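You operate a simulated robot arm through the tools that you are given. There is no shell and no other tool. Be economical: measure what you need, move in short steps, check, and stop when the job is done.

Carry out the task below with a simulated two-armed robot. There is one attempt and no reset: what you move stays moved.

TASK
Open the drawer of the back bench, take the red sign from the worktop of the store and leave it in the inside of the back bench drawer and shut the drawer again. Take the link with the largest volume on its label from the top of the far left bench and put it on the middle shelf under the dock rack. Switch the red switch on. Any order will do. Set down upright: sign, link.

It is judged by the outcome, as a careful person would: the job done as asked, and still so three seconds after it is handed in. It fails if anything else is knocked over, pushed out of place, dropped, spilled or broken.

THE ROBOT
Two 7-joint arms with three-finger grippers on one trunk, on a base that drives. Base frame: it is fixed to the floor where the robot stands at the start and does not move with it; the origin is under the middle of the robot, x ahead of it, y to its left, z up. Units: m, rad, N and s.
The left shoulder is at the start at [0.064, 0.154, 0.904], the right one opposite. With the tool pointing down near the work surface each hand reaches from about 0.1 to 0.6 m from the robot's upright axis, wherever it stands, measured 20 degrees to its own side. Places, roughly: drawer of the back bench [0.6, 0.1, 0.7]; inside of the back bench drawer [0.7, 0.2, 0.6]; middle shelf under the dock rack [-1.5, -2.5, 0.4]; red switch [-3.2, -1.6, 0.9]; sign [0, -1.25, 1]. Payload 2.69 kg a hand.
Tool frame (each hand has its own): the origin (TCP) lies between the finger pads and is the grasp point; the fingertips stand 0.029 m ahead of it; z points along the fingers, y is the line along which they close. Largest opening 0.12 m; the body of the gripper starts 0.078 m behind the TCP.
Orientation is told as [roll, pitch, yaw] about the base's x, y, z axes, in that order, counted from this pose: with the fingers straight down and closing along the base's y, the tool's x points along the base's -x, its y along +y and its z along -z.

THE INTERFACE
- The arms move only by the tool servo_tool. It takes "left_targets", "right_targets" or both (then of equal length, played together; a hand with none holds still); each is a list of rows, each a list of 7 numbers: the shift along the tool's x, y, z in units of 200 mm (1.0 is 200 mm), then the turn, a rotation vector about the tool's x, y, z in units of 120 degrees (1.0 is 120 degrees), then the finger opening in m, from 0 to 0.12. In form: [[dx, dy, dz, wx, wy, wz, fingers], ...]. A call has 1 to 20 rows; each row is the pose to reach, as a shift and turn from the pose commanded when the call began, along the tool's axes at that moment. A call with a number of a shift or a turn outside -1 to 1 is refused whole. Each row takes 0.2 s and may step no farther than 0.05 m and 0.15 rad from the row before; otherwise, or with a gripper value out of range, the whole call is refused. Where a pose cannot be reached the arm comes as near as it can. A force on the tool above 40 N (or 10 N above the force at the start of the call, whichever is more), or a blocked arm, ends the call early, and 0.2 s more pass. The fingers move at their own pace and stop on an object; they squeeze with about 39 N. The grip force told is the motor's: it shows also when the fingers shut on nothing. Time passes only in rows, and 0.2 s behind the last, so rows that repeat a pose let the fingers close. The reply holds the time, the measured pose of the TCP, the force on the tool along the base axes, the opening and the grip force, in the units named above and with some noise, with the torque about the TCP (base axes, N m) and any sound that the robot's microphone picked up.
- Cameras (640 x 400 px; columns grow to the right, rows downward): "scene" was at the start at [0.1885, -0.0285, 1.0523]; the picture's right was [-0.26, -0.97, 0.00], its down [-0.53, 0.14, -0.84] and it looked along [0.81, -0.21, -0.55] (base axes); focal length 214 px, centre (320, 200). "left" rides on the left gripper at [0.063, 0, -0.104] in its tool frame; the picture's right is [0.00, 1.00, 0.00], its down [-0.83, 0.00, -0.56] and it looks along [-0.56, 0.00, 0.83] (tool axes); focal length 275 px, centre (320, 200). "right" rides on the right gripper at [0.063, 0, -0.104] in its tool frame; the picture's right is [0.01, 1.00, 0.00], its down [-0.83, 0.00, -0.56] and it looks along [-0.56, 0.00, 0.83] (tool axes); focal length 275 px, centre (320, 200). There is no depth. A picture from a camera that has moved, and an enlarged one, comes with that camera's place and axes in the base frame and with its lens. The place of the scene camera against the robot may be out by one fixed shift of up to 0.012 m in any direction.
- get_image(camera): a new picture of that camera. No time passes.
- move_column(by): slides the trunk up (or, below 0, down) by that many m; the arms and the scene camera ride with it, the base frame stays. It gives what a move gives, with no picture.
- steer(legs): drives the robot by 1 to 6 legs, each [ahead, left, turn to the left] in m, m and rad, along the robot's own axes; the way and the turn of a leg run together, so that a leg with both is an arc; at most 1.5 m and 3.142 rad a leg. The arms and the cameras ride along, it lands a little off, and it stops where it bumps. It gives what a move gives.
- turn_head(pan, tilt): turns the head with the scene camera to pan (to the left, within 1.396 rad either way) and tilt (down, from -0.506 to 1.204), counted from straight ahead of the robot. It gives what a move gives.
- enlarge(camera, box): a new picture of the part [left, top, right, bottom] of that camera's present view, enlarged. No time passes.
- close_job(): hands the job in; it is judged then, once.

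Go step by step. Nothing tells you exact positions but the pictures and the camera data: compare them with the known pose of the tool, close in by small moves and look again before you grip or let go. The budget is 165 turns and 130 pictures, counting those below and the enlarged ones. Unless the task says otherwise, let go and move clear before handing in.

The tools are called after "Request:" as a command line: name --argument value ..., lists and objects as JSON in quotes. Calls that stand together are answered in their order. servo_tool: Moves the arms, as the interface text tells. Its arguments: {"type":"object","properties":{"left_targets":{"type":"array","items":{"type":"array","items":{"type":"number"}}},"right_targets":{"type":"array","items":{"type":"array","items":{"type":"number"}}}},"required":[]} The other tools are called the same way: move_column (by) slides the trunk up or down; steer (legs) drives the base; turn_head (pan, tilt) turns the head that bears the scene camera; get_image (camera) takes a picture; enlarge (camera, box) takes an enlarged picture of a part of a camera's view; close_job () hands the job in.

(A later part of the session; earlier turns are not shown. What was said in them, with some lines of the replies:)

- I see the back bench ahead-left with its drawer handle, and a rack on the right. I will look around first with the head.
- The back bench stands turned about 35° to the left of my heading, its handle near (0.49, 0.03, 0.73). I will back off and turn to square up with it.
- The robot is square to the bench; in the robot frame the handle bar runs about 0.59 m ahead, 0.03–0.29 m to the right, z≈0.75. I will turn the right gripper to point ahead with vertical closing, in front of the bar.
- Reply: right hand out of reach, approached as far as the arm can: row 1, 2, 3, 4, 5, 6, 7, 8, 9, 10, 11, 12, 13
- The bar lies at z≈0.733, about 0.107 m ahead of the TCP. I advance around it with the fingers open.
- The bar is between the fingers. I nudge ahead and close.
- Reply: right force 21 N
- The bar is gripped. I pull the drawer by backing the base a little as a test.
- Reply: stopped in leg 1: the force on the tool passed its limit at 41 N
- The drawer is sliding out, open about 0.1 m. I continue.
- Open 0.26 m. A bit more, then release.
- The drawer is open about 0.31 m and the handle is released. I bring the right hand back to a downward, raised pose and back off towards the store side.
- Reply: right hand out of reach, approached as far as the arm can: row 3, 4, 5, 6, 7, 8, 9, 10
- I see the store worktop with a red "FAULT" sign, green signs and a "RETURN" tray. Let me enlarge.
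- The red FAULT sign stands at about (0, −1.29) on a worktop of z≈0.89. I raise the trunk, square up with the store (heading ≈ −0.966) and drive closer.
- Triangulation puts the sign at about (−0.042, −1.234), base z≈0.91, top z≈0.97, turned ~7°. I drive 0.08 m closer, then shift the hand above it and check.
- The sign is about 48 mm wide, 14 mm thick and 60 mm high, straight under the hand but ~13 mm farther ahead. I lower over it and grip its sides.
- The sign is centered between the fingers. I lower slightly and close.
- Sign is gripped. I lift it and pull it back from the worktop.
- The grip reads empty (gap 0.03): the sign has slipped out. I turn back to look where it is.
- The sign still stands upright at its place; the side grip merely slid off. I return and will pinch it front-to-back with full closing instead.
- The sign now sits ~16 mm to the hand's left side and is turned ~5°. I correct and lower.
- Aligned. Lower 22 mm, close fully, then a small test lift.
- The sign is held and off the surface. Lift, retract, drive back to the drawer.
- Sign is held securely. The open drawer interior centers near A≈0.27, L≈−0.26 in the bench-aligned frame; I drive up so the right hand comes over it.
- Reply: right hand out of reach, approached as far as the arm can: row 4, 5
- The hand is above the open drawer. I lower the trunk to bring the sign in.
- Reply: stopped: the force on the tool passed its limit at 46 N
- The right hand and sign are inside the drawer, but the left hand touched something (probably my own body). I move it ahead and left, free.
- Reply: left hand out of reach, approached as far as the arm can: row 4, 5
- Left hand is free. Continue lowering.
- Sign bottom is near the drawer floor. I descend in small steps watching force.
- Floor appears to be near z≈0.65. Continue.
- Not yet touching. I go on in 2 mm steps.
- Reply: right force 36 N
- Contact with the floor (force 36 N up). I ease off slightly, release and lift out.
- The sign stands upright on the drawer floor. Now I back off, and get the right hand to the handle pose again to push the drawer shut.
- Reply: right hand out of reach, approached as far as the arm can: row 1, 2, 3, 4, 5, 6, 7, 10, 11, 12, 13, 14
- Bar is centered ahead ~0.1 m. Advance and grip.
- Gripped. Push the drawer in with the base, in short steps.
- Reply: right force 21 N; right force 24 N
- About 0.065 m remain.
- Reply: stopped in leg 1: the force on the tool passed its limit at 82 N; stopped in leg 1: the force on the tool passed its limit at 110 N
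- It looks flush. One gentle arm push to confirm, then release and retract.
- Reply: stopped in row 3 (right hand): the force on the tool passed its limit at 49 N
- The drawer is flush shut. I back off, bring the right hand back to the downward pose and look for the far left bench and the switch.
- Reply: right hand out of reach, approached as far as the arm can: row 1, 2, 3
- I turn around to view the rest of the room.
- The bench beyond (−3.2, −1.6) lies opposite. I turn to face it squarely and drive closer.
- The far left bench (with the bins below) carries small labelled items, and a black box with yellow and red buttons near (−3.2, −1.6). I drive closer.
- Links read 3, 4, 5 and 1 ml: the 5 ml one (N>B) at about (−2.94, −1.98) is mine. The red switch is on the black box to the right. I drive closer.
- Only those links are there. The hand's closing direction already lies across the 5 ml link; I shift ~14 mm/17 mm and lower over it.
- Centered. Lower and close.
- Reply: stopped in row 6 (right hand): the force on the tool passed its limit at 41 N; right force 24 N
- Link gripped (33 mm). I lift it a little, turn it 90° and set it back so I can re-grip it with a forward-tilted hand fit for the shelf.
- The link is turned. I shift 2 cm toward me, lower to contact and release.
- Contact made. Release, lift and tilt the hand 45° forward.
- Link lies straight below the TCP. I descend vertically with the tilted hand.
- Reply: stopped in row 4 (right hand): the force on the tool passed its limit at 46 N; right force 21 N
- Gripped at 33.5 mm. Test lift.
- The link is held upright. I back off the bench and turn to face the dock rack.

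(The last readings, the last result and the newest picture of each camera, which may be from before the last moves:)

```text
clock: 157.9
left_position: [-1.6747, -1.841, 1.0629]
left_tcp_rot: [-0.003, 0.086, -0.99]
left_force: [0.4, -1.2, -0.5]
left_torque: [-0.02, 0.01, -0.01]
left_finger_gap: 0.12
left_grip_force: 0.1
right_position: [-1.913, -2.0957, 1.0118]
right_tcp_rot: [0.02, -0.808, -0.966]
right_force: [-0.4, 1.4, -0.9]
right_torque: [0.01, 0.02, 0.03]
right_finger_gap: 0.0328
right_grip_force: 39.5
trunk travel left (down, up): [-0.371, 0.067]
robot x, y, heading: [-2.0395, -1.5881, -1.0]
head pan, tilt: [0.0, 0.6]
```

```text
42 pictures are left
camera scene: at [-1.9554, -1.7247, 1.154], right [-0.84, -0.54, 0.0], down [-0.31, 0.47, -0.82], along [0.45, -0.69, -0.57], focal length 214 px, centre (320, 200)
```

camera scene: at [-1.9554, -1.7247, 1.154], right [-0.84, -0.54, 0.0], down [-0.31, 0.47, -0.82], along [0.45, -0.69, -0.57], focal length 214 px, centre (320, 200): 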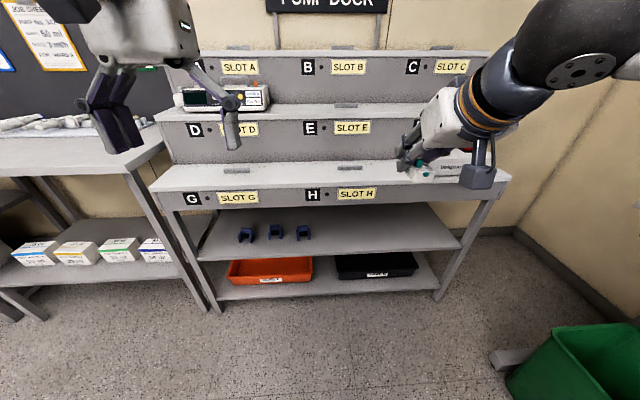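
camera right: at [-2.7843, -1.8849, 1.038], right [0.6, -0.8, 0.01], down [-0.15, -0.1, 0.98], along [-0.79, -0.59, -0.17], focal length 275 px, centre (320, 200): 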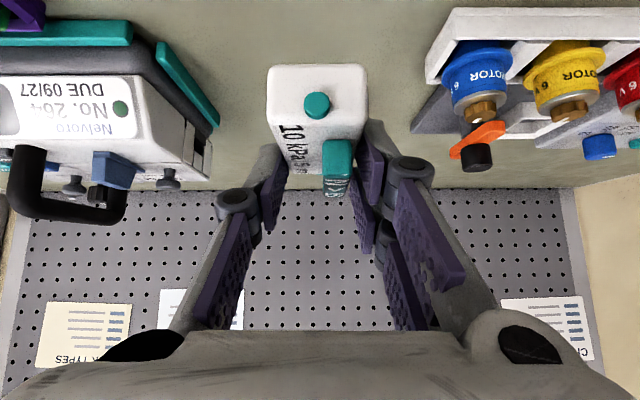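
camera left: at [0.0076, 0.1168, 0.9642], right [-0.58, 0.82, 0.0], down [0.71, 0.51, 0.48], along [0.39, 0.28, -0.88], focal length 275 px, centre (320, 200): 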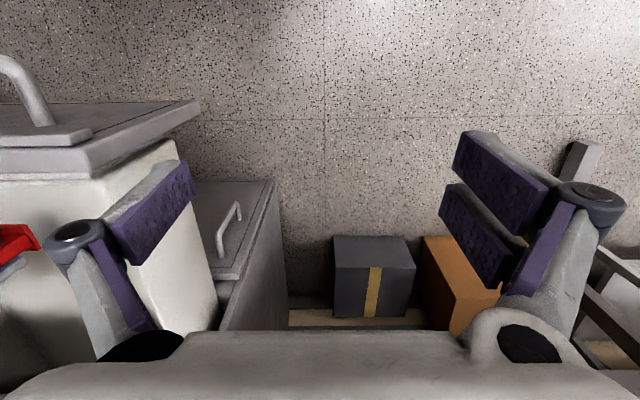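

The middle shelf (z≈0.4, with blue clips) has free room on its right half; front edge about 1 m away. I raise the left hand a bit, lower the trunk, then bring the link down to shelf-entry height.

Request:
servo_tool --left_targets '[[0, 0.05, -0.15, 0, 0, 0, 0.12], [0, 0.1, -0.3, 0, 0, 0, 0.12], [0, 0.15, -0.45, 0, 0, 0, 0.12], [0, 0.2, -0.6, 0, 0, 0, 0.12]]'

Request:
move_column --by -0.34

Request:
servo_tool --right_targets '[[0.07, 0, 0.11, 0, 0, 0, 0.0], [0.14, 0, 0.225, 0, 0, 0, 0.0], [0.21, 0, 0.34, 0, 0, 0, 0.0], [0.28, 0, 0.455, 0, 0, 0, 0.0], [0.35, 0, 0.57, 0, 0, 0, 0.0], [0.42, 0, 0.68, 0, 0, 0, 0.0], [0.485, 0, 0.79, 0, 0, 0, 0.0]]'

Request:
get_image --camera "scene"

Request:
get_image --camera "right"

```text
clock: 158.9
left_position: [-1.6502, -1.8363, 1.1277]
left_tcp_rot: [-0.002, 0.087, -0.991]
left_force: [0.3, -0.1, 0.1]
left_torque: [0.0, 0.0, 0.01]
left_finger_gap: 0.1198
left_grip_force: 0.0
left hand out of reach, approached as far as the arm can: row 3, 4
right_position: [-1.9132, -2.0961, 1.0106]
right_tcp_rot: [0.019, -0.807, -0.968]
right_force: [0.2, -0.8, -0.1]
right_torque: [0.0, 0.01, 0.02]
right_finger_gap: 0.0331
right_grip_force: 38.8
trunk travel left (down, up): [-0.371, 0.067]
robot x, y, heading: [-2.0403, -1.5903, -0.997]
head pan, tilt: [0.0, 0.6]
```

```text
clock: 162.2
left_position: [-1.5963, -1.9172, 0.6114]
left_tcp_rot: [0.0, 0.51, -0.988]
left_force: [-0.4, -0.3, -1.2]
left_torque: [0.01, -0.01, 0.0]
left_finger_gap: 0.1202
left_grip_force: 0.0
right_position: [-1.9125, -2.0952, 0.6715]
right_tcp_rot: [0.019, -0.806, -0.969]
right_force: [-0.1, -0.4, -1.2]
right_torque: [0.03, 0.02, 0.02]
right_finger_gap: 0.0331
right_grip_force: 39.1
trunk travel left (down, up): [-0.031, 0.407]
robot x, y, heading: [-2.0404, -1.5903, -1.0]
head pan, tilt: [0.0, 0.6]
```

```text
clock: 163.8
left_position: [-1.5969, -1.9174, 0.6106]
left_tcp_rot: [0.0, 0.508, -0.988]
left_force: [0.3, 0.3, 0.5]
left_torque: [0.0, 0.0, 0.01]
left_finger_gap: 0.1196
left_grip_force: 0.0
right_position: [-1.8842, -2.1318, 0.4899]
right_tcp_rot: [0.02, -0.805, -0.966]
right_force: [0.3, -0.3, 0.1]
right_torque: [-0.02, -0.02, -0.01]
right_finger_gap: 0.0326
right_grip_force: 38.9
trunk travel left (down, up): [-0.031, 0.407]
robot x, y, heading: [-2.0446, -1.5875, -0.996]
head pan, tilt: [0.0, 0.6]
```

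```text
41 pictures are left
camera scene: at [-1.894, -1.8195, 0.7879], right [-0.84, -0.54, 0.0], down [-0.31, 0.47, -0.83], along [0.45, -0.69, -0.56], focal length 214 px, centre (320, 200)
```

scene: 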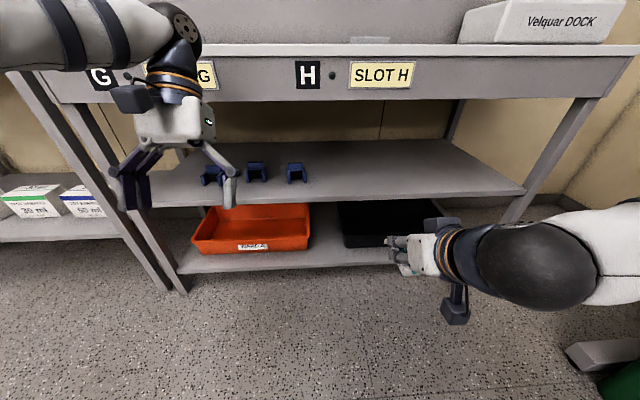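

```text
40 pictures are left
camera right: at [-1.952, -2.0364, 0.5178], right [0.81, 0.58, 0.01], down [0.09, -0.15, 0.98], along [0.57, -0.8, -0.17], focal length 275 px, centre (320, 200)
```

right: 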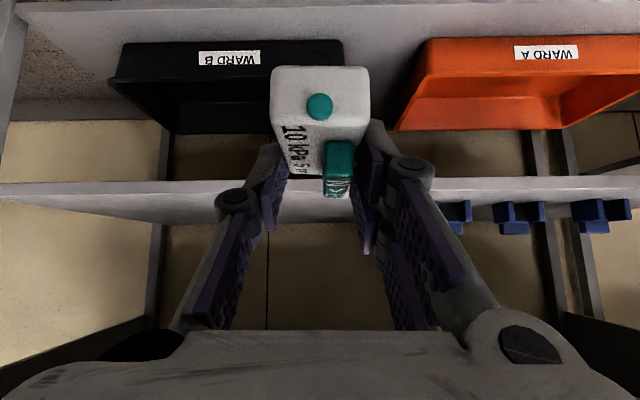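

Refined estimate: shelf top z≈0.45, its front edge L≈−0.92, lip above at z≈0.71. I raise the link 4 cm, and pull the drooping left hand back so it will not enter the rack.

Request:
servo_tool --right_targets '[[-0.05, 0, -0.05, 0, 0, 0, 0.0], [-0.1, 0, -0.1, 0, 0, 0, 0.0], [-0.143, 0, -0.14, 0, 0, 0, 0.0], [-0.143, 0, -0.14, 0, 0, 0, 0.0], [-0.143, 0, -0.14, 0, 0, 0, 0.0], [-0.143, 0, -0.14, 0, 0, 0, 0.0]]' --left_targets '[[0.145, 0, 0.08, 0, -0.04, 0, 0.12], [0.29, 0, 0.16, 0, -0.08, 0, 0.12], [0.435, 0, 0.24, 0, -0.12, 0, 0.12], [0.58, 0, 0.32, 0, -0.16, 0, 0.12], [0.725, 0, 0.4, 0, -0.2, 0, 0.12], [0.87, 0, 0.49, 0, -0.24, 0, 0.12]]'

Request:
get_image --camera "scene"

```text
clock: 165.2
left_position: [-1.7059, -1.7521, 0.6096]
left_tcp_rot: [0.0, 0.004, -0.99]
left_force: [-0.4, 0.2, 0.7]
left_torque: [0.01, -0.01, 0.0]
left_finger_gap: 0.12
left_grip_force: 0.2
right_position: [-1.8845, -2.1333, 0.5303]
right_tcp_rot: [0.019, -0.807, -0.967]
right_force: [0.1, -0.6, -0.8]
right_torque: [0.01, -0.02, 0.0]
right_finger_gap: 0.0333
right_grip_force: 38.9
trunk travel left (down, up): [-0.031, 0.407]
robot x, y, heading: [-2.0407, -1.5874, -0.997]
head pan, tilt: [0.0, 0.6]
```

```text
39 pictures are left
camera scene: at [-1.894, -1.8195, 0.7879], right [-0.84, -0.54, 0.0], down [-0.31, 0.47, -0.83], along [0.45, -0.69, -0.56], focal length 214 px, centre (320, 200)
```

scene: 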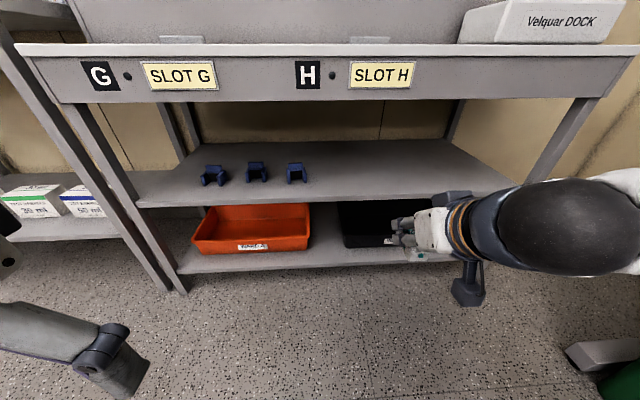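

Drive in toward the shelf.

Request:
steer --legs '[[0.22, 0.007, 0]]'

Request:
get_image --camera "right"

Request:
get_image --camera "scene"

```text
clock: 166.9
left_position: [-1.581, -1.9315, 0.6098]
left_tcp_rot: [0.002, 0.006, -0.985]
left_force: [-0.3, 0.7, 0.0]
left_torque: [-0.02, 0.01, -0.06]
left_finger_gap: 0.1197
left_grip_force: 0.1
right_position: [-1.7581, -2.3133, 0.5308]
right_tcp_rot: [0.02, -0.806, -0.965]
right_force: [1.4, 0.4, -1.3]
right_torque: [-0.02, -0.02, -0.01]
right_finger_gap: 0.0333
right_grip_force: 39.4
trunk travel left (down, up): [-0.031, 0.407]
robot x, y, heading: [-1.917, -1.7676, -0.998]
head pan, tilt: [0.0, 0.6]
```

```text
38 pictures are left
camera right: at [-1.8262, -2.2175, 0.5582], right [0.81, 0.58, 0.01], down [0.09, -0.15, 0.98], along [0.57, -0.8, -0.17], focal length 275 px, centre (320, 200)
```

right: 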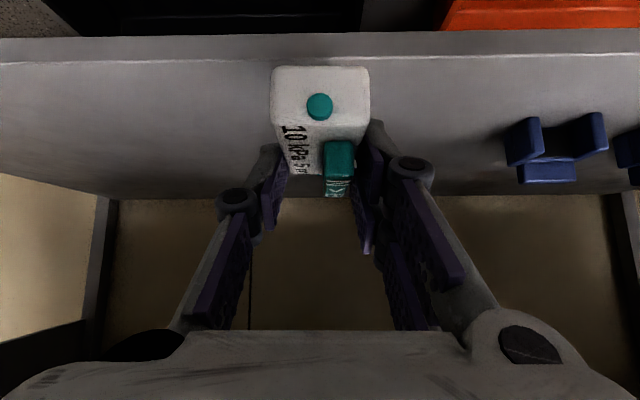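

```text
37 pictures are left
camera scene: at [-1.7685, -1.9999, 0.7879], right [-0.84, -0.54, 0.0], down [-0.31, 0.47, -0.83], along [0.45, -0.69, -0.56], focal length 214 px, centre (320, 200)
```

scene: 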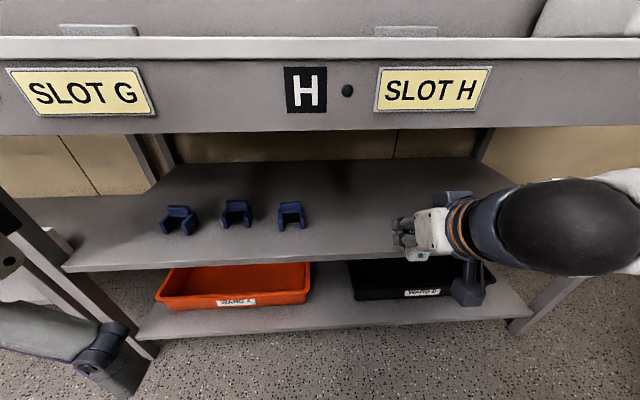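

Shelf: z≈0.448, edge L≈−0.93. Drive 0.11 m farther.

Request:
steer --legs '[[0.11, 0.003, 0]]'

Request:
get_image --camera "scene"

Request:
get_image --camera "right"

```text
clock: 168.1
left_position: [-1.521, -2.0203, 0.61]
left_tcp_rot: [0.0, 0.008, -0.983]
left_force: [-0.6, -0.1, -0.6]
left_torque: [-0.01, 0.0, 0.0]
left_finger_gap: 0.12
left_grip_force: 0.0
right_position: [-1.6961, -2.4025, 0.5314]
right_tcp_rot: [0.02, -0.806, -0.963]
right_force: [-0.5, -0.2, 0.4]
right_torque: [0.03, 0.0, -0.03]
right_finger_gap: 0.0331
right_grip_force: 39.3
trunk travel left (down, up): [-0.031, 0.407]
robot x, y, heading: [-1.8552, -1.8601, -0.996]
head pan, tilt: [0.0, 0.6]
```

```text
36 pictures are left
camera scene: at [-1.7071, -2.0886, 0.7879], right [-0.84, -0.54, 0.0], down [-0.31, 0.47, -0.83], along [0.45, -0.69, -0.56], focal length 214 px, centre (320, 200)
```

scene: 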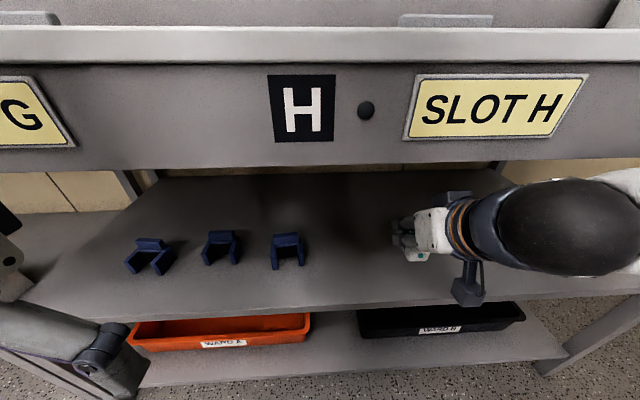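

```text
35 pictures are left
camera right: at [-1.7647, -2.3063, 0.5582], right [0.81, 0.58, 0.01], down [0.09, -0.15, 0.98], along [0.58, -0.8, -0.17], focal length 275 px, centre (320, 200)
```

right: 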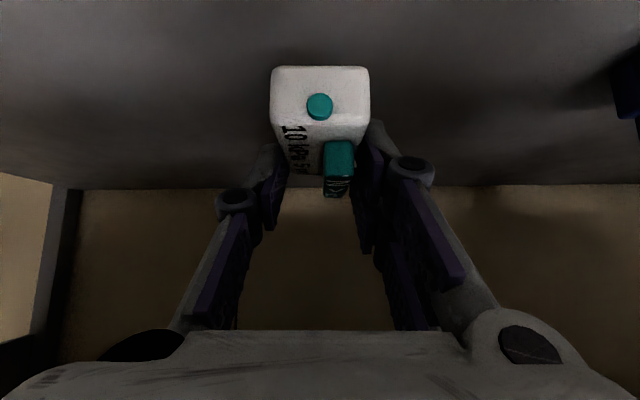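

Over the shelf. Lower towards contact.

Request:
servo_tool --right_targets '[[0.036, 0, 0.035, 0, 0, 0, 0.0], [0.072, 0, 0.069, 0, 0, 0, 0.0], [0.108, 0, 0.104, 0, 0, 0, 0.0], [0.13, 0, 0.125, 0, 0, 0, 0.0]]'

Request:
servo_tool --right_targets '[[0.009, 0, 0.0087, 0, 0, 0, 0.0], [0.018, 0, 0.0173, 0, 0, 0, 0.0], [0.027, 0, 0.026, 0, 0, 0, 0.0]]'

Request:
get_image --camera "right"

```text
clock: 169.1
left_position: [-1.5204, -2.0209, 0.6095]
left_tcp_rot: [0.001, 0.007, -0.987]
left_force: [0.5, -0.2, -0.3]
left_torque: [-0.01, 0.0, 0.0]
left_finger_gap: 0.1199
left_grip_force: 0.1
right_position: [-1.6967, -2.4017, 0.4946]
right_tcp_rot: [0.02, -0.806, -0.966]
right_force: [0.6, -0.8, -0.4]
right_torque: [0.01, -0.01, 0.0]
right_finger_gap: 0.0332
right_grip_force: 38.9
trunk travel left (down, up): [-0.031, 0.407]
robot x, y, heading: [-1.8559, -1.8606, -0.994]
head pan, tilt: [0.0, 0.6]
```

```text
clock: 169.9
left_position: [-1.521, -2.0218, 0.6107]
left_tcp_rot: [0.0, 0.008, -0.986]
left_force: [-0.8, 0.2, -0.4]
left_torque: [-0.03, 0.01, 0.0]
left_finger_gap: 0.1201
left_grip_force: 0.0
right_position: [-1.6959, -2.4017, 0.4888]
right_tcp_rot: [0.02, -0.805, -0.965]
right_force: [-0.3, 0.4, -0.6]
right_torque: [0.05, -0.02, -0.01]
right_finger_gap: 0.0332
right_grip_force: 38.8
trunk travel left (down, up): [-0.031, 0.407]
robot x, y, heading: [-1.8527, -1.8592, -0.993]
head pan, tilt: [0.0, 0.6]
```

```text
34 pictures are left
camera right: at [-1.7641, -2.3062, 0.5152], right [0.81, 0.58, 0.01], down [0.09, -0.15, 0.98], along [0.58, -0.8, -0.17], focal length 275 px, centre (320, 200)
```

right: 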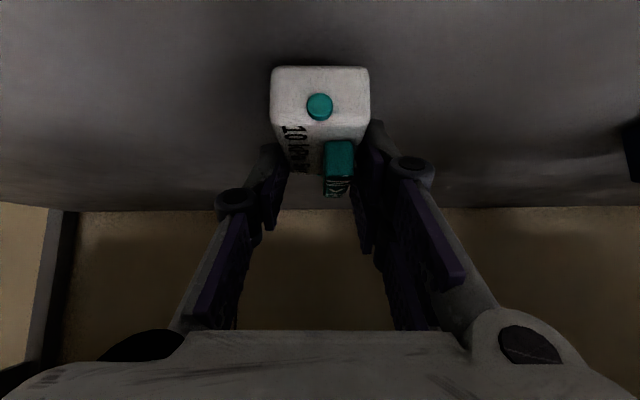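

Request:
servo_tool --right_targets '[[0.0072, 0, 0.0069, 0, 0, 0, 0.0], [0.0144, 0, 0.0138, 0, 0, 0, 0.0], [0.0144, 0, 0.0138, 0, 0, 0, 0.0]]'

Request:
servo_tool --right_targets '[[0.0072, 0, 0.0069, 0, 0, 0, 0.0], [0.0144, 0, 0.0138, 0, 0, 0, 0.0], [0.0144, 0, 0.0138, 0, 0, 0, 0.0]]'

```text
clock: 170.7
left_position: [-1.5195, -2.0211, 0.6103]
left_tcp_rot: [0.001, 0.007, -0.986]
left_force: [0.0, 0.3, -0.3]
left_torque: [0.0, -0.02, 0.0]
left_finger_gap: 0.1199
left_grip_force: 0.0
right_position: [-1.6964, -2.4017, 0.4832]
right_tcp_rot: [0.02, -0.804, -0.967]
right_force: [0.3, -0.8, -1.3]
right_torque: [0.02, 0.04, -0.02]
right_finger_gap: 0.0331
right_grip_force: 39.2
trunk travel left (down, up): [-0.031, 0.407]
robot x, y, heading: [-1.8577, -1.8582, -0.991]
head pan, tilt: [0.0, 0.6]
```

```text
clock: 171.5
left_position: [-1.5196, -2.0212, 0.6094]
left_tcp_rot: [0.0, 0.008, -0.985]
left_force: [0.3, -0.8, 0.7]
left_torque: [-0.02, 0.0, 0.0]
left_finger_gap: 0.1198
left_grip_force: 0.0
right_position: [-1.6959, -2.4012, 0.4804]
right_tcp_rot: [0.018, -0.806, -0.966]
right_force: [-0.3, -0.5, -1.0]
right_torque: [-0.01, -0.03, 0.01]
right_finger_gap: 0.0331
right_grip_force: 38.6
trunk travel left (down, up): [-0.031, 0.407]
robot x, y, heading: [-1.8515, -1.8565, -0.995]
head pan, tilt: [0.0, 0.6]
```

Not yet touching; continue in small steps (force guarded).

Request:
servo_tool --right_targets '[[0.0072, 0, 0.0069, 0, 0, 0, 0.0], [0.0144, 0, 0.0138, 0, 0, 0, 0.0], [0.0216, 0, 0.0207, 0, 0, 0, 0.0], [0.0216, 0, 0.0207, 0, 0, 0, 0.0]]'

Request:
get_image --camera "scene"

```text
clock: 172.5
left_position: [-1.5194, -2.0205, 0.6107]
left_tcp_rot: [0.001, 0.006, -0.986]
left_force: [0.4, 0.5, 0.1]
left_torque: [0.01, 0.03, 0.0]
left_finger_gap: 0.1202
left_grip_force: 0.1
right_position: [-1.6955, -2.4015, 0.4753]
right_tcp_rot: [0.019, -0.81, -0.966]
right_force: [-1.8, 0.5, 11.5]
right_torque: [-0.28, -0.02, 0.0]
right_finger_gap: 0.0331
right_grip_force: 38.4
trunk travel left (down, up): [-0.031, 0.407]
robot x, y, heading: [-1.8558, -1.8596, -0.996]
head pan, tilt: [0.0, 0.6]
```

```text
33 pictures are left
camera scene: at [-1.7074, -2.0881, 0.7882], right [-0.84, -0.54, 0.0], down [-0.31, 0.47, -0.83], along [0.45, -0.69, -0.56], focal length 214 px, centre (320, 200)
```

scene: 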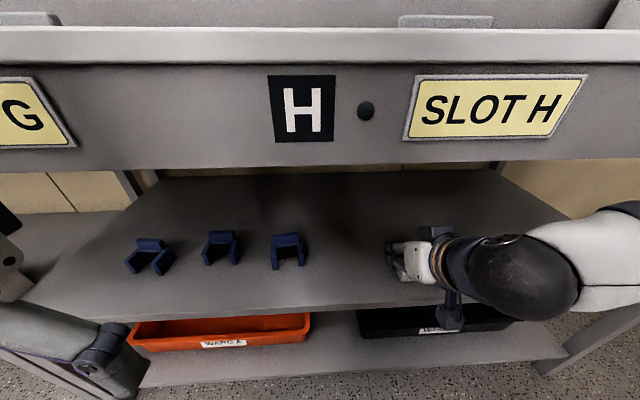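

Contact. Release, withdraw along the tool axis.

Request:
servo_tool --right_targets '[[0, 0, 0, 0, 0, 0, 0.045], [0, 0, 0, 0, 0, 0, 0.07], [0, 0, 0, 0, 0, 0, 0.07], [0, 0, -0.1, 0, 0, 0, 0.07], [0, 0, -0.25, 0, 0, 0, 0.07], [0, 0, -0.4, 0, 0, 0, 0.07]]'

Request:
get_image --camera "right"

Request:
get_image --camera "scene"

```text
clock: 173.9
left_position: [-1.5202, -2.0219, 0.6102]
left_tcp_rot: [-0.001, 0.007, -0.986]
left_force: [0.8, 0.1, -0.2]
left_torque: [0.0, 0.01, 0.02]
left_finger_gap: 0.12
left_grip_force: 0.2
right_position: [-1.7157, -2.3691, 0.5309]
right_tcp_rot: [0.017, -0.804, -0.964]
right_force: [0.3, 0.3, -0.1]
right_torque: [0.02, -0.01, -0.04]
right_finger_gap: 0.0699
right_grip_force: 0.1
right hand out of reach, approached as far as the arm can: row 6
trunk travel left (down, up): [-0.031, 0.407]
robot x, y, heading: [-1.8558, -1.8609, -0.994]
head pan, tilt: [0.0, 0.6]
```

```text
32 pictures are left
camera right: at [-1.7836, -2.2737, 0.5586], right [0.81, 0.58, 0.01], down [0.1, -0.15, 0.98], along [0.58, -0.8, -0.18], focal length 275 px, centre (320, 200)
```

right: 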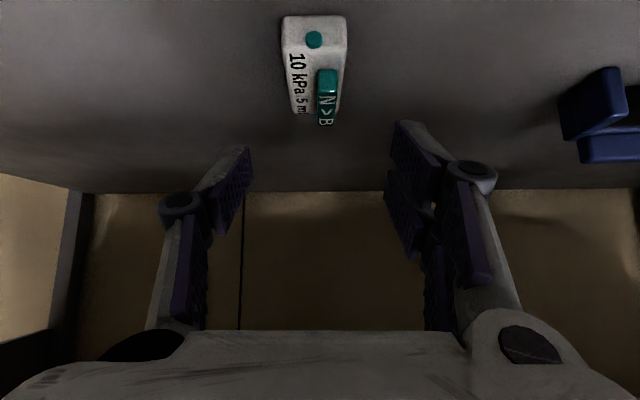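

```text
31 pictures are left
camera scene: at [-1.7071, -2.0886, 0.7879], right [-0.84, -0.54, 0.0], down [-0.31, 0.47, -0.83], along [0.45, -0.69, -0.56], focal length 214 px, centre (320, 200)
```

scene: 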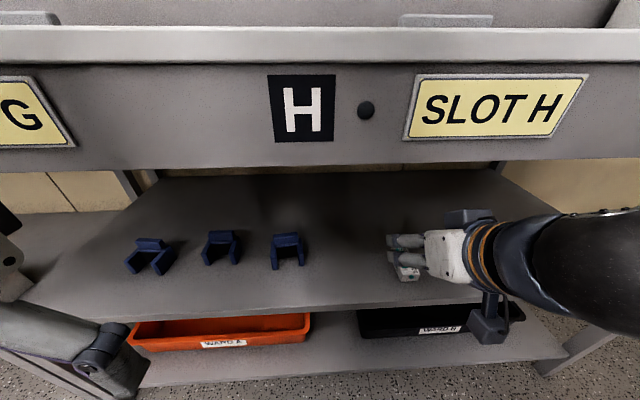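

The link stands upright on the shelf. I back off, turn to the bench, raise the trunk and look at the black box with the red switch.

Request:
steer --legs '[[-0.45, 0, 0], [0, 0, -1.545]]'

Request:
move_column --by 0.38

Request:
turn_head --pan -0.45 --tilt 0.35

Request:
get_image --camera "scene"

```text
clock: 180.4
left_position: [-2.2525, -1.8237, 0.6095]
left_tcp_rot: [-0.001, 0.008, -2.522]
left_force: [-0.8, 0.1, 0.0]
left_torque: [-0.02, -0.02, 0.03]
left_finger_gap: 0.1201
left_grip_force: 0.1
right_position: [-2.6082, -1.6409, 0.5312]
right_tcp_rot: [0.017, -0.805, -2.501]
right_force: [0.4, -0.1, -0.3]
right_torque: [0.0, 0.0, -0.02]
right_finger_gap: 0.0701
right_grip_force: 0.2
trunk travel left (down, up): [-0.031, 0.407]
robot x, y, heading: [-2.1036, -1.4823, -2.531]
head pan, tilt: [0.0, 0.6]
```

```text
clock: 184.1
left_position: [-2.2539, -1.8234, 0.9888]
left_tcp_rot: [-0.001, 0.009, -2.522]
left_force: [0.5, -0.3, 0.1]
left_torque: [0.0, 0.01, -0.01]
left_finger_gap: 0.1198
left_grip_force: 0.0
right_position: [-2.6084, -1.6395, 0.9103]
right_tcp_rot: [0.019, -0.802, -2.501]
right_force: [0.7, -0.3, 1.3]
right_torque: [-0.01, -0.01, 0.0]
right_finger_gap: 0.0698
right_grip_force: 0.2
trunk travel left (down, up): [-0.411, 0.027]
robot x, y, heading: [-2.0998, -1.4801, -2.528]
head pan, tilt: [0.0, 0.6]
```

```text
clock: 184.9
left_position: [-2.2534, -1.8222, 0.9898]
left_tcp_rot: [-0.001, 0.007, -2.521]
left_force: [-1.2, 0.8, 0.3]
left_torque: [-0.01, -0.01, 0.01]
left_finger_gap: 0.12
left_grip_force: 0.0
right_position: [-2.6091, -1.641, 0.9111]
right_tcp_rot: [0.017, -0.804, -2.503]
right_force: [0.0, -0.1, 0.2]
right_torque: [0.01, -0.03, -0.03]
right_finger_gap: 0.0704
right_grip_force: 0.1
trunk travel left (down, up): [-0.411, 0.027]
robot x, y, heading: [-2.1026, -1.4804, -2.532]
head pan, tilt: [-0.45, 0.351]
```

```text
30 pictures are left
camera scene: at [-2.22, -1.5229, 1.225], right [-0.16, 0.99, 0.0], down [0.34, 0.06, -0.94], along [-0.93, -0.15, -0.34], focal length 214 px, centre (320, 200)
```

scene: 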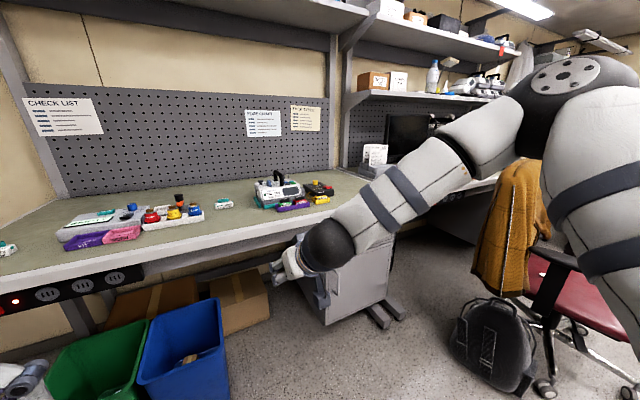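

Request:
enlarge --camera "scene" --box '[260, 160, 356, 220]'

```text
6.67 times, centred on (308, 190) of scene
camera zoom: at [-2.22, -1.5229, 1.225], right [-0.16, 0.99, 0.0], down [0.34, 0.06, -0.94], along [-0.93, -0.15, -0.34], focal length 1430 px, centre (400, 267)
```

zoom: 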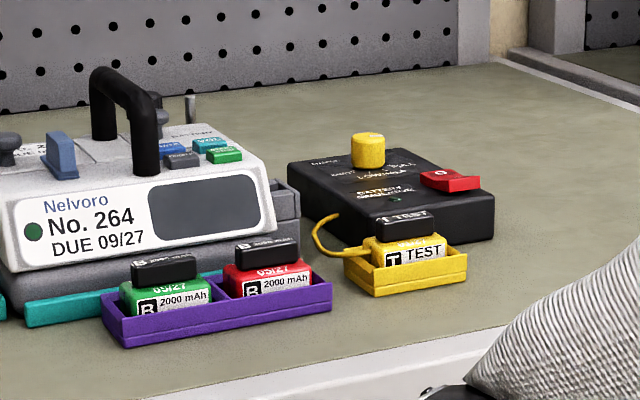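

The red rocker sits on top of the black box at about (−3.18, −1.64, 0.94). I raise and straighten the right hand, close the fingers, and drive over.

Request:
servo_tool --right_targets '[[-0.1, 0, -0.1, 0, 0.064, 0, 0.0], [-0.2, 0, -0.2, 0, 0.128, 0, 0.0], [-0.3, 0, -0.3, 0, 0.192, 0, 0.0], [-0.4, 0, -0.4, 0, 0.256, 0, 0.0], [-0.5, 0, -0.5, 0, 0.32, 0, 0.0], [-0.612, 0, -0.59, 0, 0.384, 0, 0.0], [-0.612, 0, -0.59, 0, 0.384, 0, 0.0]]'

Request:
steer --legs '[[0.2, -0.31, 0], [0.22, 0, 0]]'

Request:
turn_head --pan -0.25 --tilt 0.8

Request:
get_image --camera "scene"

Request:
get_image --camera "right"

```text
clock: 186.6
left_position: [-2.2525, -1.8233, 0.9902]
left_tcp_rot: [-0.001, 0.008, -2.522]
left_force: [0.8, 0.4, 0.3]
left_torque: [-0.02, -0.02, 0.01]
left_finger_gap: 0.12
left_grip_force: 0.1
right_position: [-2.6102, -1.6365, 1.0795]
right_tcp_rot: [0.014, 0.002, -2.485]
right_force: [0.0, 0.1, 0.1]
right_torque: [-0.02, 0.0, 0.03]
right_finger_gap: 0.0002
right_grip_force: 28.9
trunk travel left (down, up): [-0.411, 0.027]
robot x, y, heading: [-2.1035, -1.4799, -2.53]
head pan, tilt: [-0.45, 0.351]
```

```text
clock: 190.8
left_position: [-2.778, -1.8079, 0.9901]
left_tcp_rot: [0.0, 0.006, -2.523]
left_force: [-0.5, 0.4, 0.7]
left_torque: [0.01, -0.02, -0.01]
left_finger_gap: 0.12
left_grip_force: 0.1
right_position: [-3.136, -1.6214, 1.0802]
right_tcp_rot: [0.012, 0.0, -2.488]
right_force: [0.3, -0.7, 0.1]
right_torque: [0.02, -0.03, 0.0]
right_finger_gap: 0.0
right_grip_force: 29.1
trunk travel left (down, up): [-0.411, 0.027]
robot x, y, heading: [-2.6274, -1.4679, -2.535]
head pan, tilt: [-0.45, 0.351]
```

```text
clock: 191.7
left_position: [-2.779, -1.809, 0.9898]
left_tcp_rot: [0.0, 0.007, -2.522]
left_force: [0.8, 0.7, 0.4]
left_torque: [0.01, 0.03, 0.01]
left_finger_gap: 0.1198
left_grip_force: 0.0
right_position: [-3.1341, -1.6213, 1.0791]
right_tcp_rot: [0.013, 0.0, -2.489]
right_force: [0.5, -0.1, -0.5]
right_torque: [0.02, -0.02, 0.01]
right_finger_gap: 0.0002
right_grip_force: 27.9
trunk travel left (down, up): [-0.411, 0.027]
robot x, y, heading: [-2.6281, -1.4683, -2.534]
head pan, tilt: [-0.25, 0.799]
```

```text
28 pictures are left
camera scene: at [-2.7285, -1.5209, 1.1854], right [-0.35, 0.94, 0.0], down [0.67, 0.25, -0.7], along [-0.65, -0.25, -0.72], focal length 214 px, centre (320, 200)
```

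scene: 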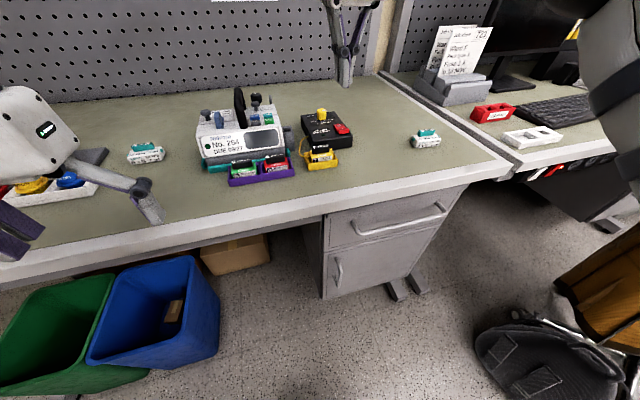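

```text
27 pictures are left
camera right: at [-3.0843, -1.5821, 1.1842], right [0.61, -0.79, 0.01], down [-0.66, -0.5, 0.56], along [-0.43, -0.35, -0.83], focal length 275 px, centre (320, 200)
```

right: 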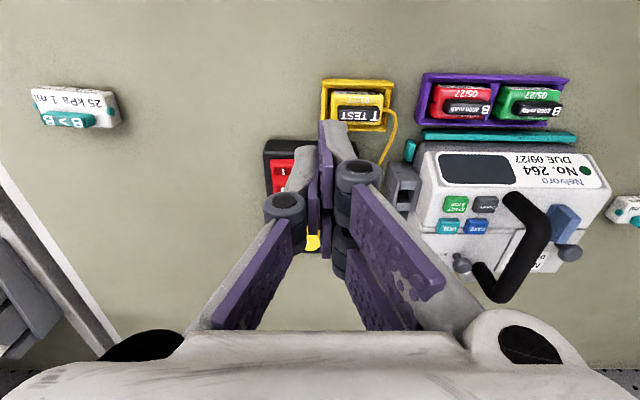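

Request:
enlarge --camera "scene" --box '[290, 95, 370, 145]'

Request:
enlarge --camera "right" --box '[250, 120, 330, 210]'

```text
8.00 times, centred on (330, 120) of scene
camera zoom: at [-2.7285, -1.5209, 1.1854], right [-0.35, 0.94, 0.0], down [0.67, 0.25, -0.7], along [-0.65, -0.25, -0.72], focal length 1716 px, centre (240, 840)
```

zoom: 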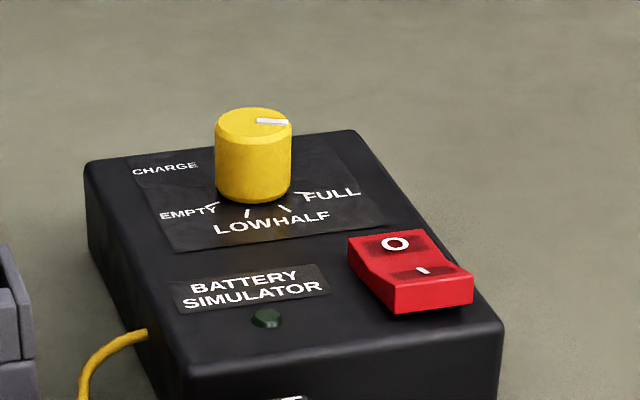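

```text
4.44 times, centred on (290, 165) of right
camera zoom: at [-3.0843, -1.5821, 1.1842], right [0.61, -0.79, 0.01], down [-0.66, -0.5, 0.56], along [-0.43, -0.35, -0.83], focal length 1224 px, centre (453, 356)
```

zoom: 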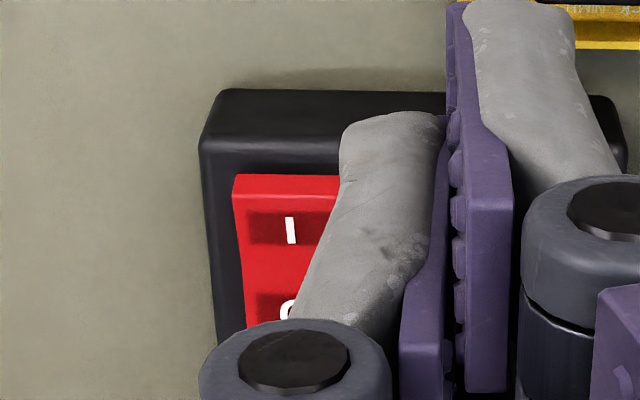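

The rocker is at "0" (far end down); the raised "1" half is at about (−3.214, −1.641, 0.924). I position the closed fingertips above the near end of the "1" half.

Request:
servo_tool --right_targets '[[-0.2, -0.08, 0, 0, 0, 0, 0.0], [-0.36, -0.162, 0.05, 0, 0, 0, 0.0], [-0.36, -0.162, 0.25, 0, 0, 0, 0.0], [-0.36, -0.162, 0.45, 0, 0, 0, 0.0], [-0.36, -0.162, 0.52, 0, 0, 0, 0.0], [-0.36, -0.162, 0.52, 0, 0, 0, 0.0]]'

Request:
enlarge --camera "scene" --box '[280, 80, 380, 150]'

Request:
get_image --camera "right"

```text
clock: 193.1
left_position: [-2.7784, -1.8071, 0.9896]
left_tcp_rot: [0.001, 0.006, -2.523]
left_force: [0.0, 0.5, 0.2]
left_torque: [0.04, -0.01, -0.02]
left_finger_gap: 0.1202
left_grip_force: 0.1
right_position: [-3.1997, -1.6329, 0.9823]
right_tcp_rot: [0.013, -0.001, -2.488]
right_force: [-0.1, 0.1, 0.4]
right_torque: [0.01, 0.02, -0.03]
right_finger_gap: 0.0
right_grip_force: 28.9
right hand out of reach, approached as far as the arm can: row 1, 2, 3, 4, 5, 6
trunk travel left (down, up): [-0.411, 0.027]
robot x, y, heading: [-2.6299, -1.4657, -2.53]
head pan, tilt: [-0.25, 0.799]
```

```text
5.71 times, centred on (330, 115) of scene
camera zoom: at [-2.7282, -1.521, 1.1854], right [-0.35, 0.94, 0.0], down [0.67, 0.25, -0.7], along [-0.65, -0.25, -0.72], focal length 1226 px, centre (263, 686)
```

zoom: 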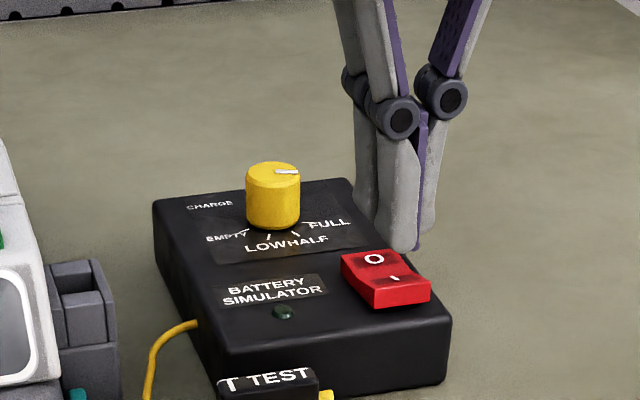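

```text
23 pictures are left
camera right: at [-3.149, -1.5941, 1.087], right [0.61, -0.79, 0.01], down [-0.66, -0.5, 0.56], along [-0.43, -0.35, -0.83], focal length 275 px, centre (320, 200)
```

right: 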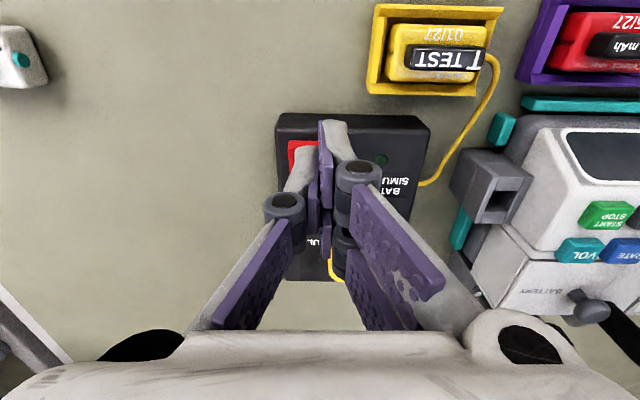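

The arm is at the end of its reach, ~13 mm short. I nudge the base 3 cm ahead and re-measure.

Request:
steer --legs '[[0.04, 0, 0]]'

Request:
servo_tool --right_targets '[[0, 0, -0.02, 0, 0, 0, 0.0], [0, 0, -0.02, 0, 0, 0, 0.0]]'

```text
clock: 194.0
left_position: [-2.8104, -1.8307, 0.9895]
left_tcp_rot: [0.0, 0.007, -2.523]
left_force: [-0.8, 0.3, 0.0]
left_torque: [0.0, -0.02, -0.03]
left_finger_gap: 0.1202
left_grip_force: 0.1
right_position: [-3.2325, -1.6558, 0.9821]
right_tcp_rot: [0.011, 0.001, -2.489]
right_force: [-0.3, -0.8, 0.1]
right_torque: [0.0, -0.06, 0.03]
right_finger_gap: 0.0001
right_grip_force: 28.0
trunk travel left (down, up): [-0.411, 0.027]
robot x, y, heading: [-2.6601, -1.4912, -2.533]
head pan, tilt: [-0.25, 0.799]
```

```text
clock: 194.6
left_position: [-2.8109, -1.8313, 0.9892]
left_tcp_rot: [-0.001, 0.007, -2.526]
left_force: [-0.4, 0.0, -0.7]
left_torque: [0.01, 0.01, -0.04]
left_finger_gap: 0.1201
left_grip_force: 0.0
right_position: [-3.2319, -1.6542, 0.9857]
right_tcp_rot: [0.011, -0.003, -2.489]
right_force: [-0.7, 0.5, -0.2]
right_torque: [0.03, 0.01, 0.02]
right_finger_gap: 0.0001
right_grip_force: 28.7
trunk travel left (down, up): [-0.411, 0.027]
robot x, y, heading: [-2.6574, -1.4883, -2.531]
head pan, tilt: [-0.25, 0.799]
```

Request:
servo_tool --right_targets '[[0.129, 0.005, 0.0, 0, 0, 0, 0.0], [0.129, 0.005, 0.1, 0, 0, 0, 0.0], [0.129, 0.005, 0.1, 0, 0, 0, 0.0]]'

Request:
enlarge --camera "scene" --box '[280, 80, 380, 150]'

Request:
enlarge --camera "right" --box '[240, 80, 420, 220]'

```text
clock: 195.4
left_position: [-2.8108, -1.8304, 0.99]
left_tcp_rot: [0.0, 0.007, -2.524]
left_force: [-0.2, -0.5, -0.7]
left_torque: [-0.01, 0.01, 0.02]
left_finger_gap: 0.12
left_grip_force: 0.1
right_position: [-3.2104, -1.6415, 0.9661]
right_tcp_rot: [0.012, -0.002, -2.49]
right_force: [0.6, 0.3, 0.4]
right_torque: [-0.04, -0.02, 0.01]
right_finger_gap: 0.0
right_grip_force: 29.0
trunk travel left (down, up): [-0.411, 0.027]
robot x, y, heading: [-2.6569, -1.4946, -2.531]
head pan, tilt: [-0.25, 0.799]
```

```text
5.71 times, centred on (330, 115) of scene
camera zoom: at [-2.7603, -1.543, 1.1854], right [-0.35, 0.94, 0.0], down [0.67, 0.25, -0.7], along [-0.65, -0.25, -0.72], focal length 1226 px, centre (263, 686)
```

zoom: 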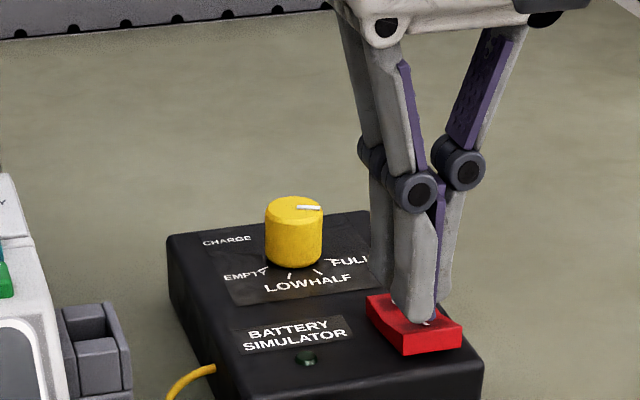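

```text
2.86 times, centred on (330, 150) of right
camera zoom: at [-3.16, -1.6021, 1.0706], right [0.61, -0.79, 0.01], down [-0.66, -0.5, 0.56], along [-0.43, -0.35, -0.83], focal length 786 px, centre (291, 343)
```

zoom: 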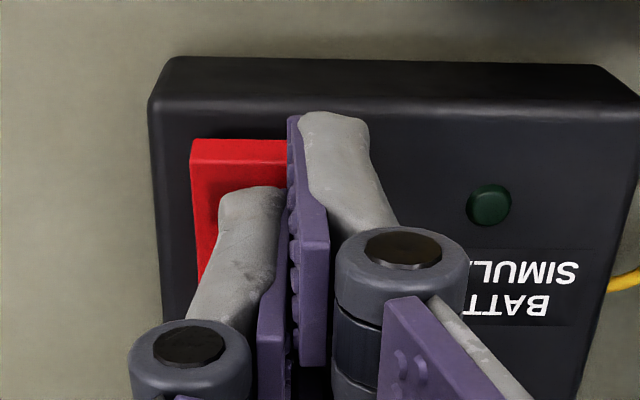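

The fingertips are right over the "1" half. Press down gently.

Request:
servo_tool --right_targets '[[0, -0.02, 0.03, 0, 0, 0, 0.0], [0, -0.02, 0.05, 0, 0, 0, 0.0], [0, -0.02, 0.07, 0, 0, 0, 0.0], [0, -0.02, 0.09, 0, 0, 0, 0.0], [0, -0.02, 0.11, 0, 0, 0, 0.0]]'

Request:
enlarge --camera "scene" --box '[280, 80, 380, 150]'

```text
clock: 196.6
left_position: [-2.8086, -1.8297, 0.992]
left_tcp_rot: [-0.002, 0.002, -2.524]
left_force: [0.9, 1.0, 0.4]
left_torque: [-0.04, -0.01, -0.01]
left_finger_gap: 0.1201
left_grip_force: 0.1
right_position: [-3.2117, -1.6387, 0.9497]
right_tcp_rot: [0.014, -0.013, -2.491]
right_force: [-4.9, 1.7, 34.4]
right_torque: [-0.26, 0.57, 0.07]
right_finger_gap: 0.0058
right_grip_force: 28.5
trunk travel left (down, up): [-0.411, 0.027]
robot x, y, heading: [-2.6598, -1.4914, -2.529]
head pan, tilt: [-0.25, 0.799]
```

```text
5.71 times, centred on (330, 115) of scene
camera zoom: at [-2.7579, -1.5419, 1.1865], right [-0.35, 0.94, 0.0], down [0.67, 0.25, -0.7], along [-0.65, -0.25, -0.72], focal length 1226 px, centre (263, 686)
```

zoom: 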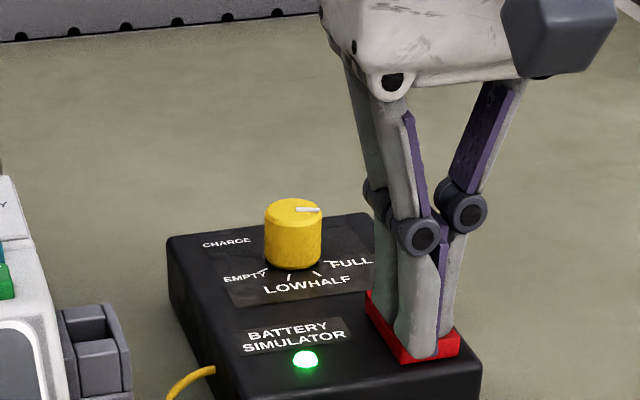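

The green lamp lit up: the switch is on. I lift off straight up and check.

Request:
servo_tool --right_targets '[[0, 0, -0.1, 0, 0, 0, 0.0], [0, 0, -0.25, 0, 0, 0, 0.0], [0, 0, -0.4, 0, 0, 0, 0.0], [0, 0, -0.5, 0, 0, 0, 0.0]]'

Request:
enlarge --camera "scene" --box '[280, 80, 380, 150]'

Request:
steer --legs '[[-0.3, 0, 0]]'

Request:
turn_head --pan 0.2 --tilt 0.5

Request:
get_image --camera "scene"

```text
clock: 197.6
left_position: [-2.8097, -1.8301, 0.9905]
left_tcp_rot: [0.0, 0.006, -2.522]
left_force: [0.2, 0.0, 0.0]
left_torque: [0.05, 0.0, 0.02]
left_finger_gap: 0.1201
left_grip_force: 0.1
right_position: [-3.2118, -1.635, 1.0447]
right_tcp_rot: [0.012, -0.001, -2.488]
right_force: [0.7, -0.3, 0.2]
right_torque: [-0.03, -0.02, 0.04]
right_finger_gap: 0.0
right_grip_force: 27.9
trunk travel left (down, up): [-0.411, 0.027]
robot x, y, heading: [-2.6612, -1.4928, -2.534]
head pan, tilt: [-0.25, 0.799]
```

```text
5.71 times, centred on (330, 115) of scene
camera zoom: at [-2.7601, -1.5434, 1.1854], right [-0.35, 0.94, 0.0], down [0.67, 0.25, -0.7], along [-0.65, -0.25, -0.72], focal length 1226 px, centre (263, 686)
```

zoom: 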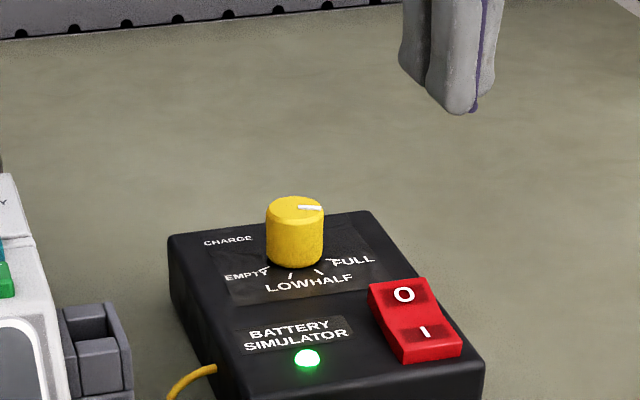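

```text
clock: 199.7
left_position: [-2.5552, -1.6529, 0.9896]
left_tcp_rot: [-0.002, 0.007, -2.523]
left_force: [0.0, -0.3, 0.3]
left_torque: [-0.01, 0.04, 0.01]
left_finger_gap: 0.1202
left_grip_force: 0.1
right_position: [-2.9582, -1.4601, 1.0449]
right_tcp_rot: [0.012, -0.003, -2.49]
right_force: [0.6, -0.7, -0.2]
right_torque: [-0.01, 0.04, -0.02]
right_finger_gap: 0.0001
right_grip_force: 28.0
trunk travel left (down, up): [-0.411, 0.027]
robot x, y, heading: [-2.4056, -1.315, -2.532]
head pan, tilt: [-0.25, 0.799]
```

```text
clock: 200.6
left_position: [-2.5557, -1.6534, 0.9903]
left_tcp_rot: [0.0, 0.007, -2.521]
left_force: [-0.1, 0.4, -0.5]
left_torque: [-0.03, -0.02, 0.01]
left_finger_gap: 0.1199
left_grip_force: 0.1
right_position: [-2.9601, -1.4587, 1.0441]
right_tcp_rot: [0.013, -0.002, -2.489]
right_force: [1.0, -0.1, 0.6]
right_torque: [0.01, 0.01, 0.0]
right_finger_gap: 0.0002
right_grip_force: 28.2
trunk travel left (down, up): [-0.411, 0.027]
robot x, y, heading: [-2.4076, -1.3105, -2.533]
head pan, tilt: [0.201, 0.499]
```

```text
18 pictures are left
camera scene: at [-2.4945, -1.4039, 1.2113], right [-0.72, 0.69, 0.0], down [0.33, 0.35, -0.88], along [-0.6, -0.64, -0.48], focal length 214 px, centre (320, 200)
```

scene: 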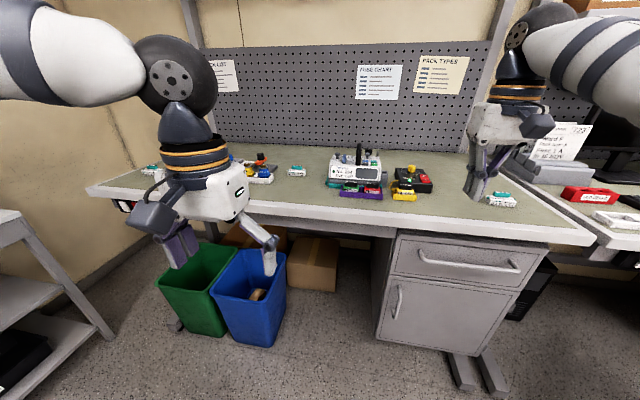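

The switch shows "1" with its green lamp lit, the bench is undisturbed, the 5 ml link stands on the shelf, and the sign is in the shut drawer. Handing in.

Request:
close_job

```text
The job is handed in.
```

I finished all three parts and handed the job in, but I did not reopen the drawer to check that the sign stayed upright as it closed.

- **Sign:** the red FAULT sign stood upright on the floor of the back bench drawer when I let go. I then pushed the drawer shut, and it looked flush. My first grip on the sign had slid off, shifting it slightly on the worktop, but it stayed standing.
- **Drawer closing:** the last push met forces of 82 N and 110 N before the drawer was fully in.
- **Link:** the 5 ml link had the largest volume (the others read 1, 3 and 4 ml). It stands upright on the middle shelf under the dock rack.
- **Switch:** the red switch on the battery simulator box is at "1", and its green lamp is lit.
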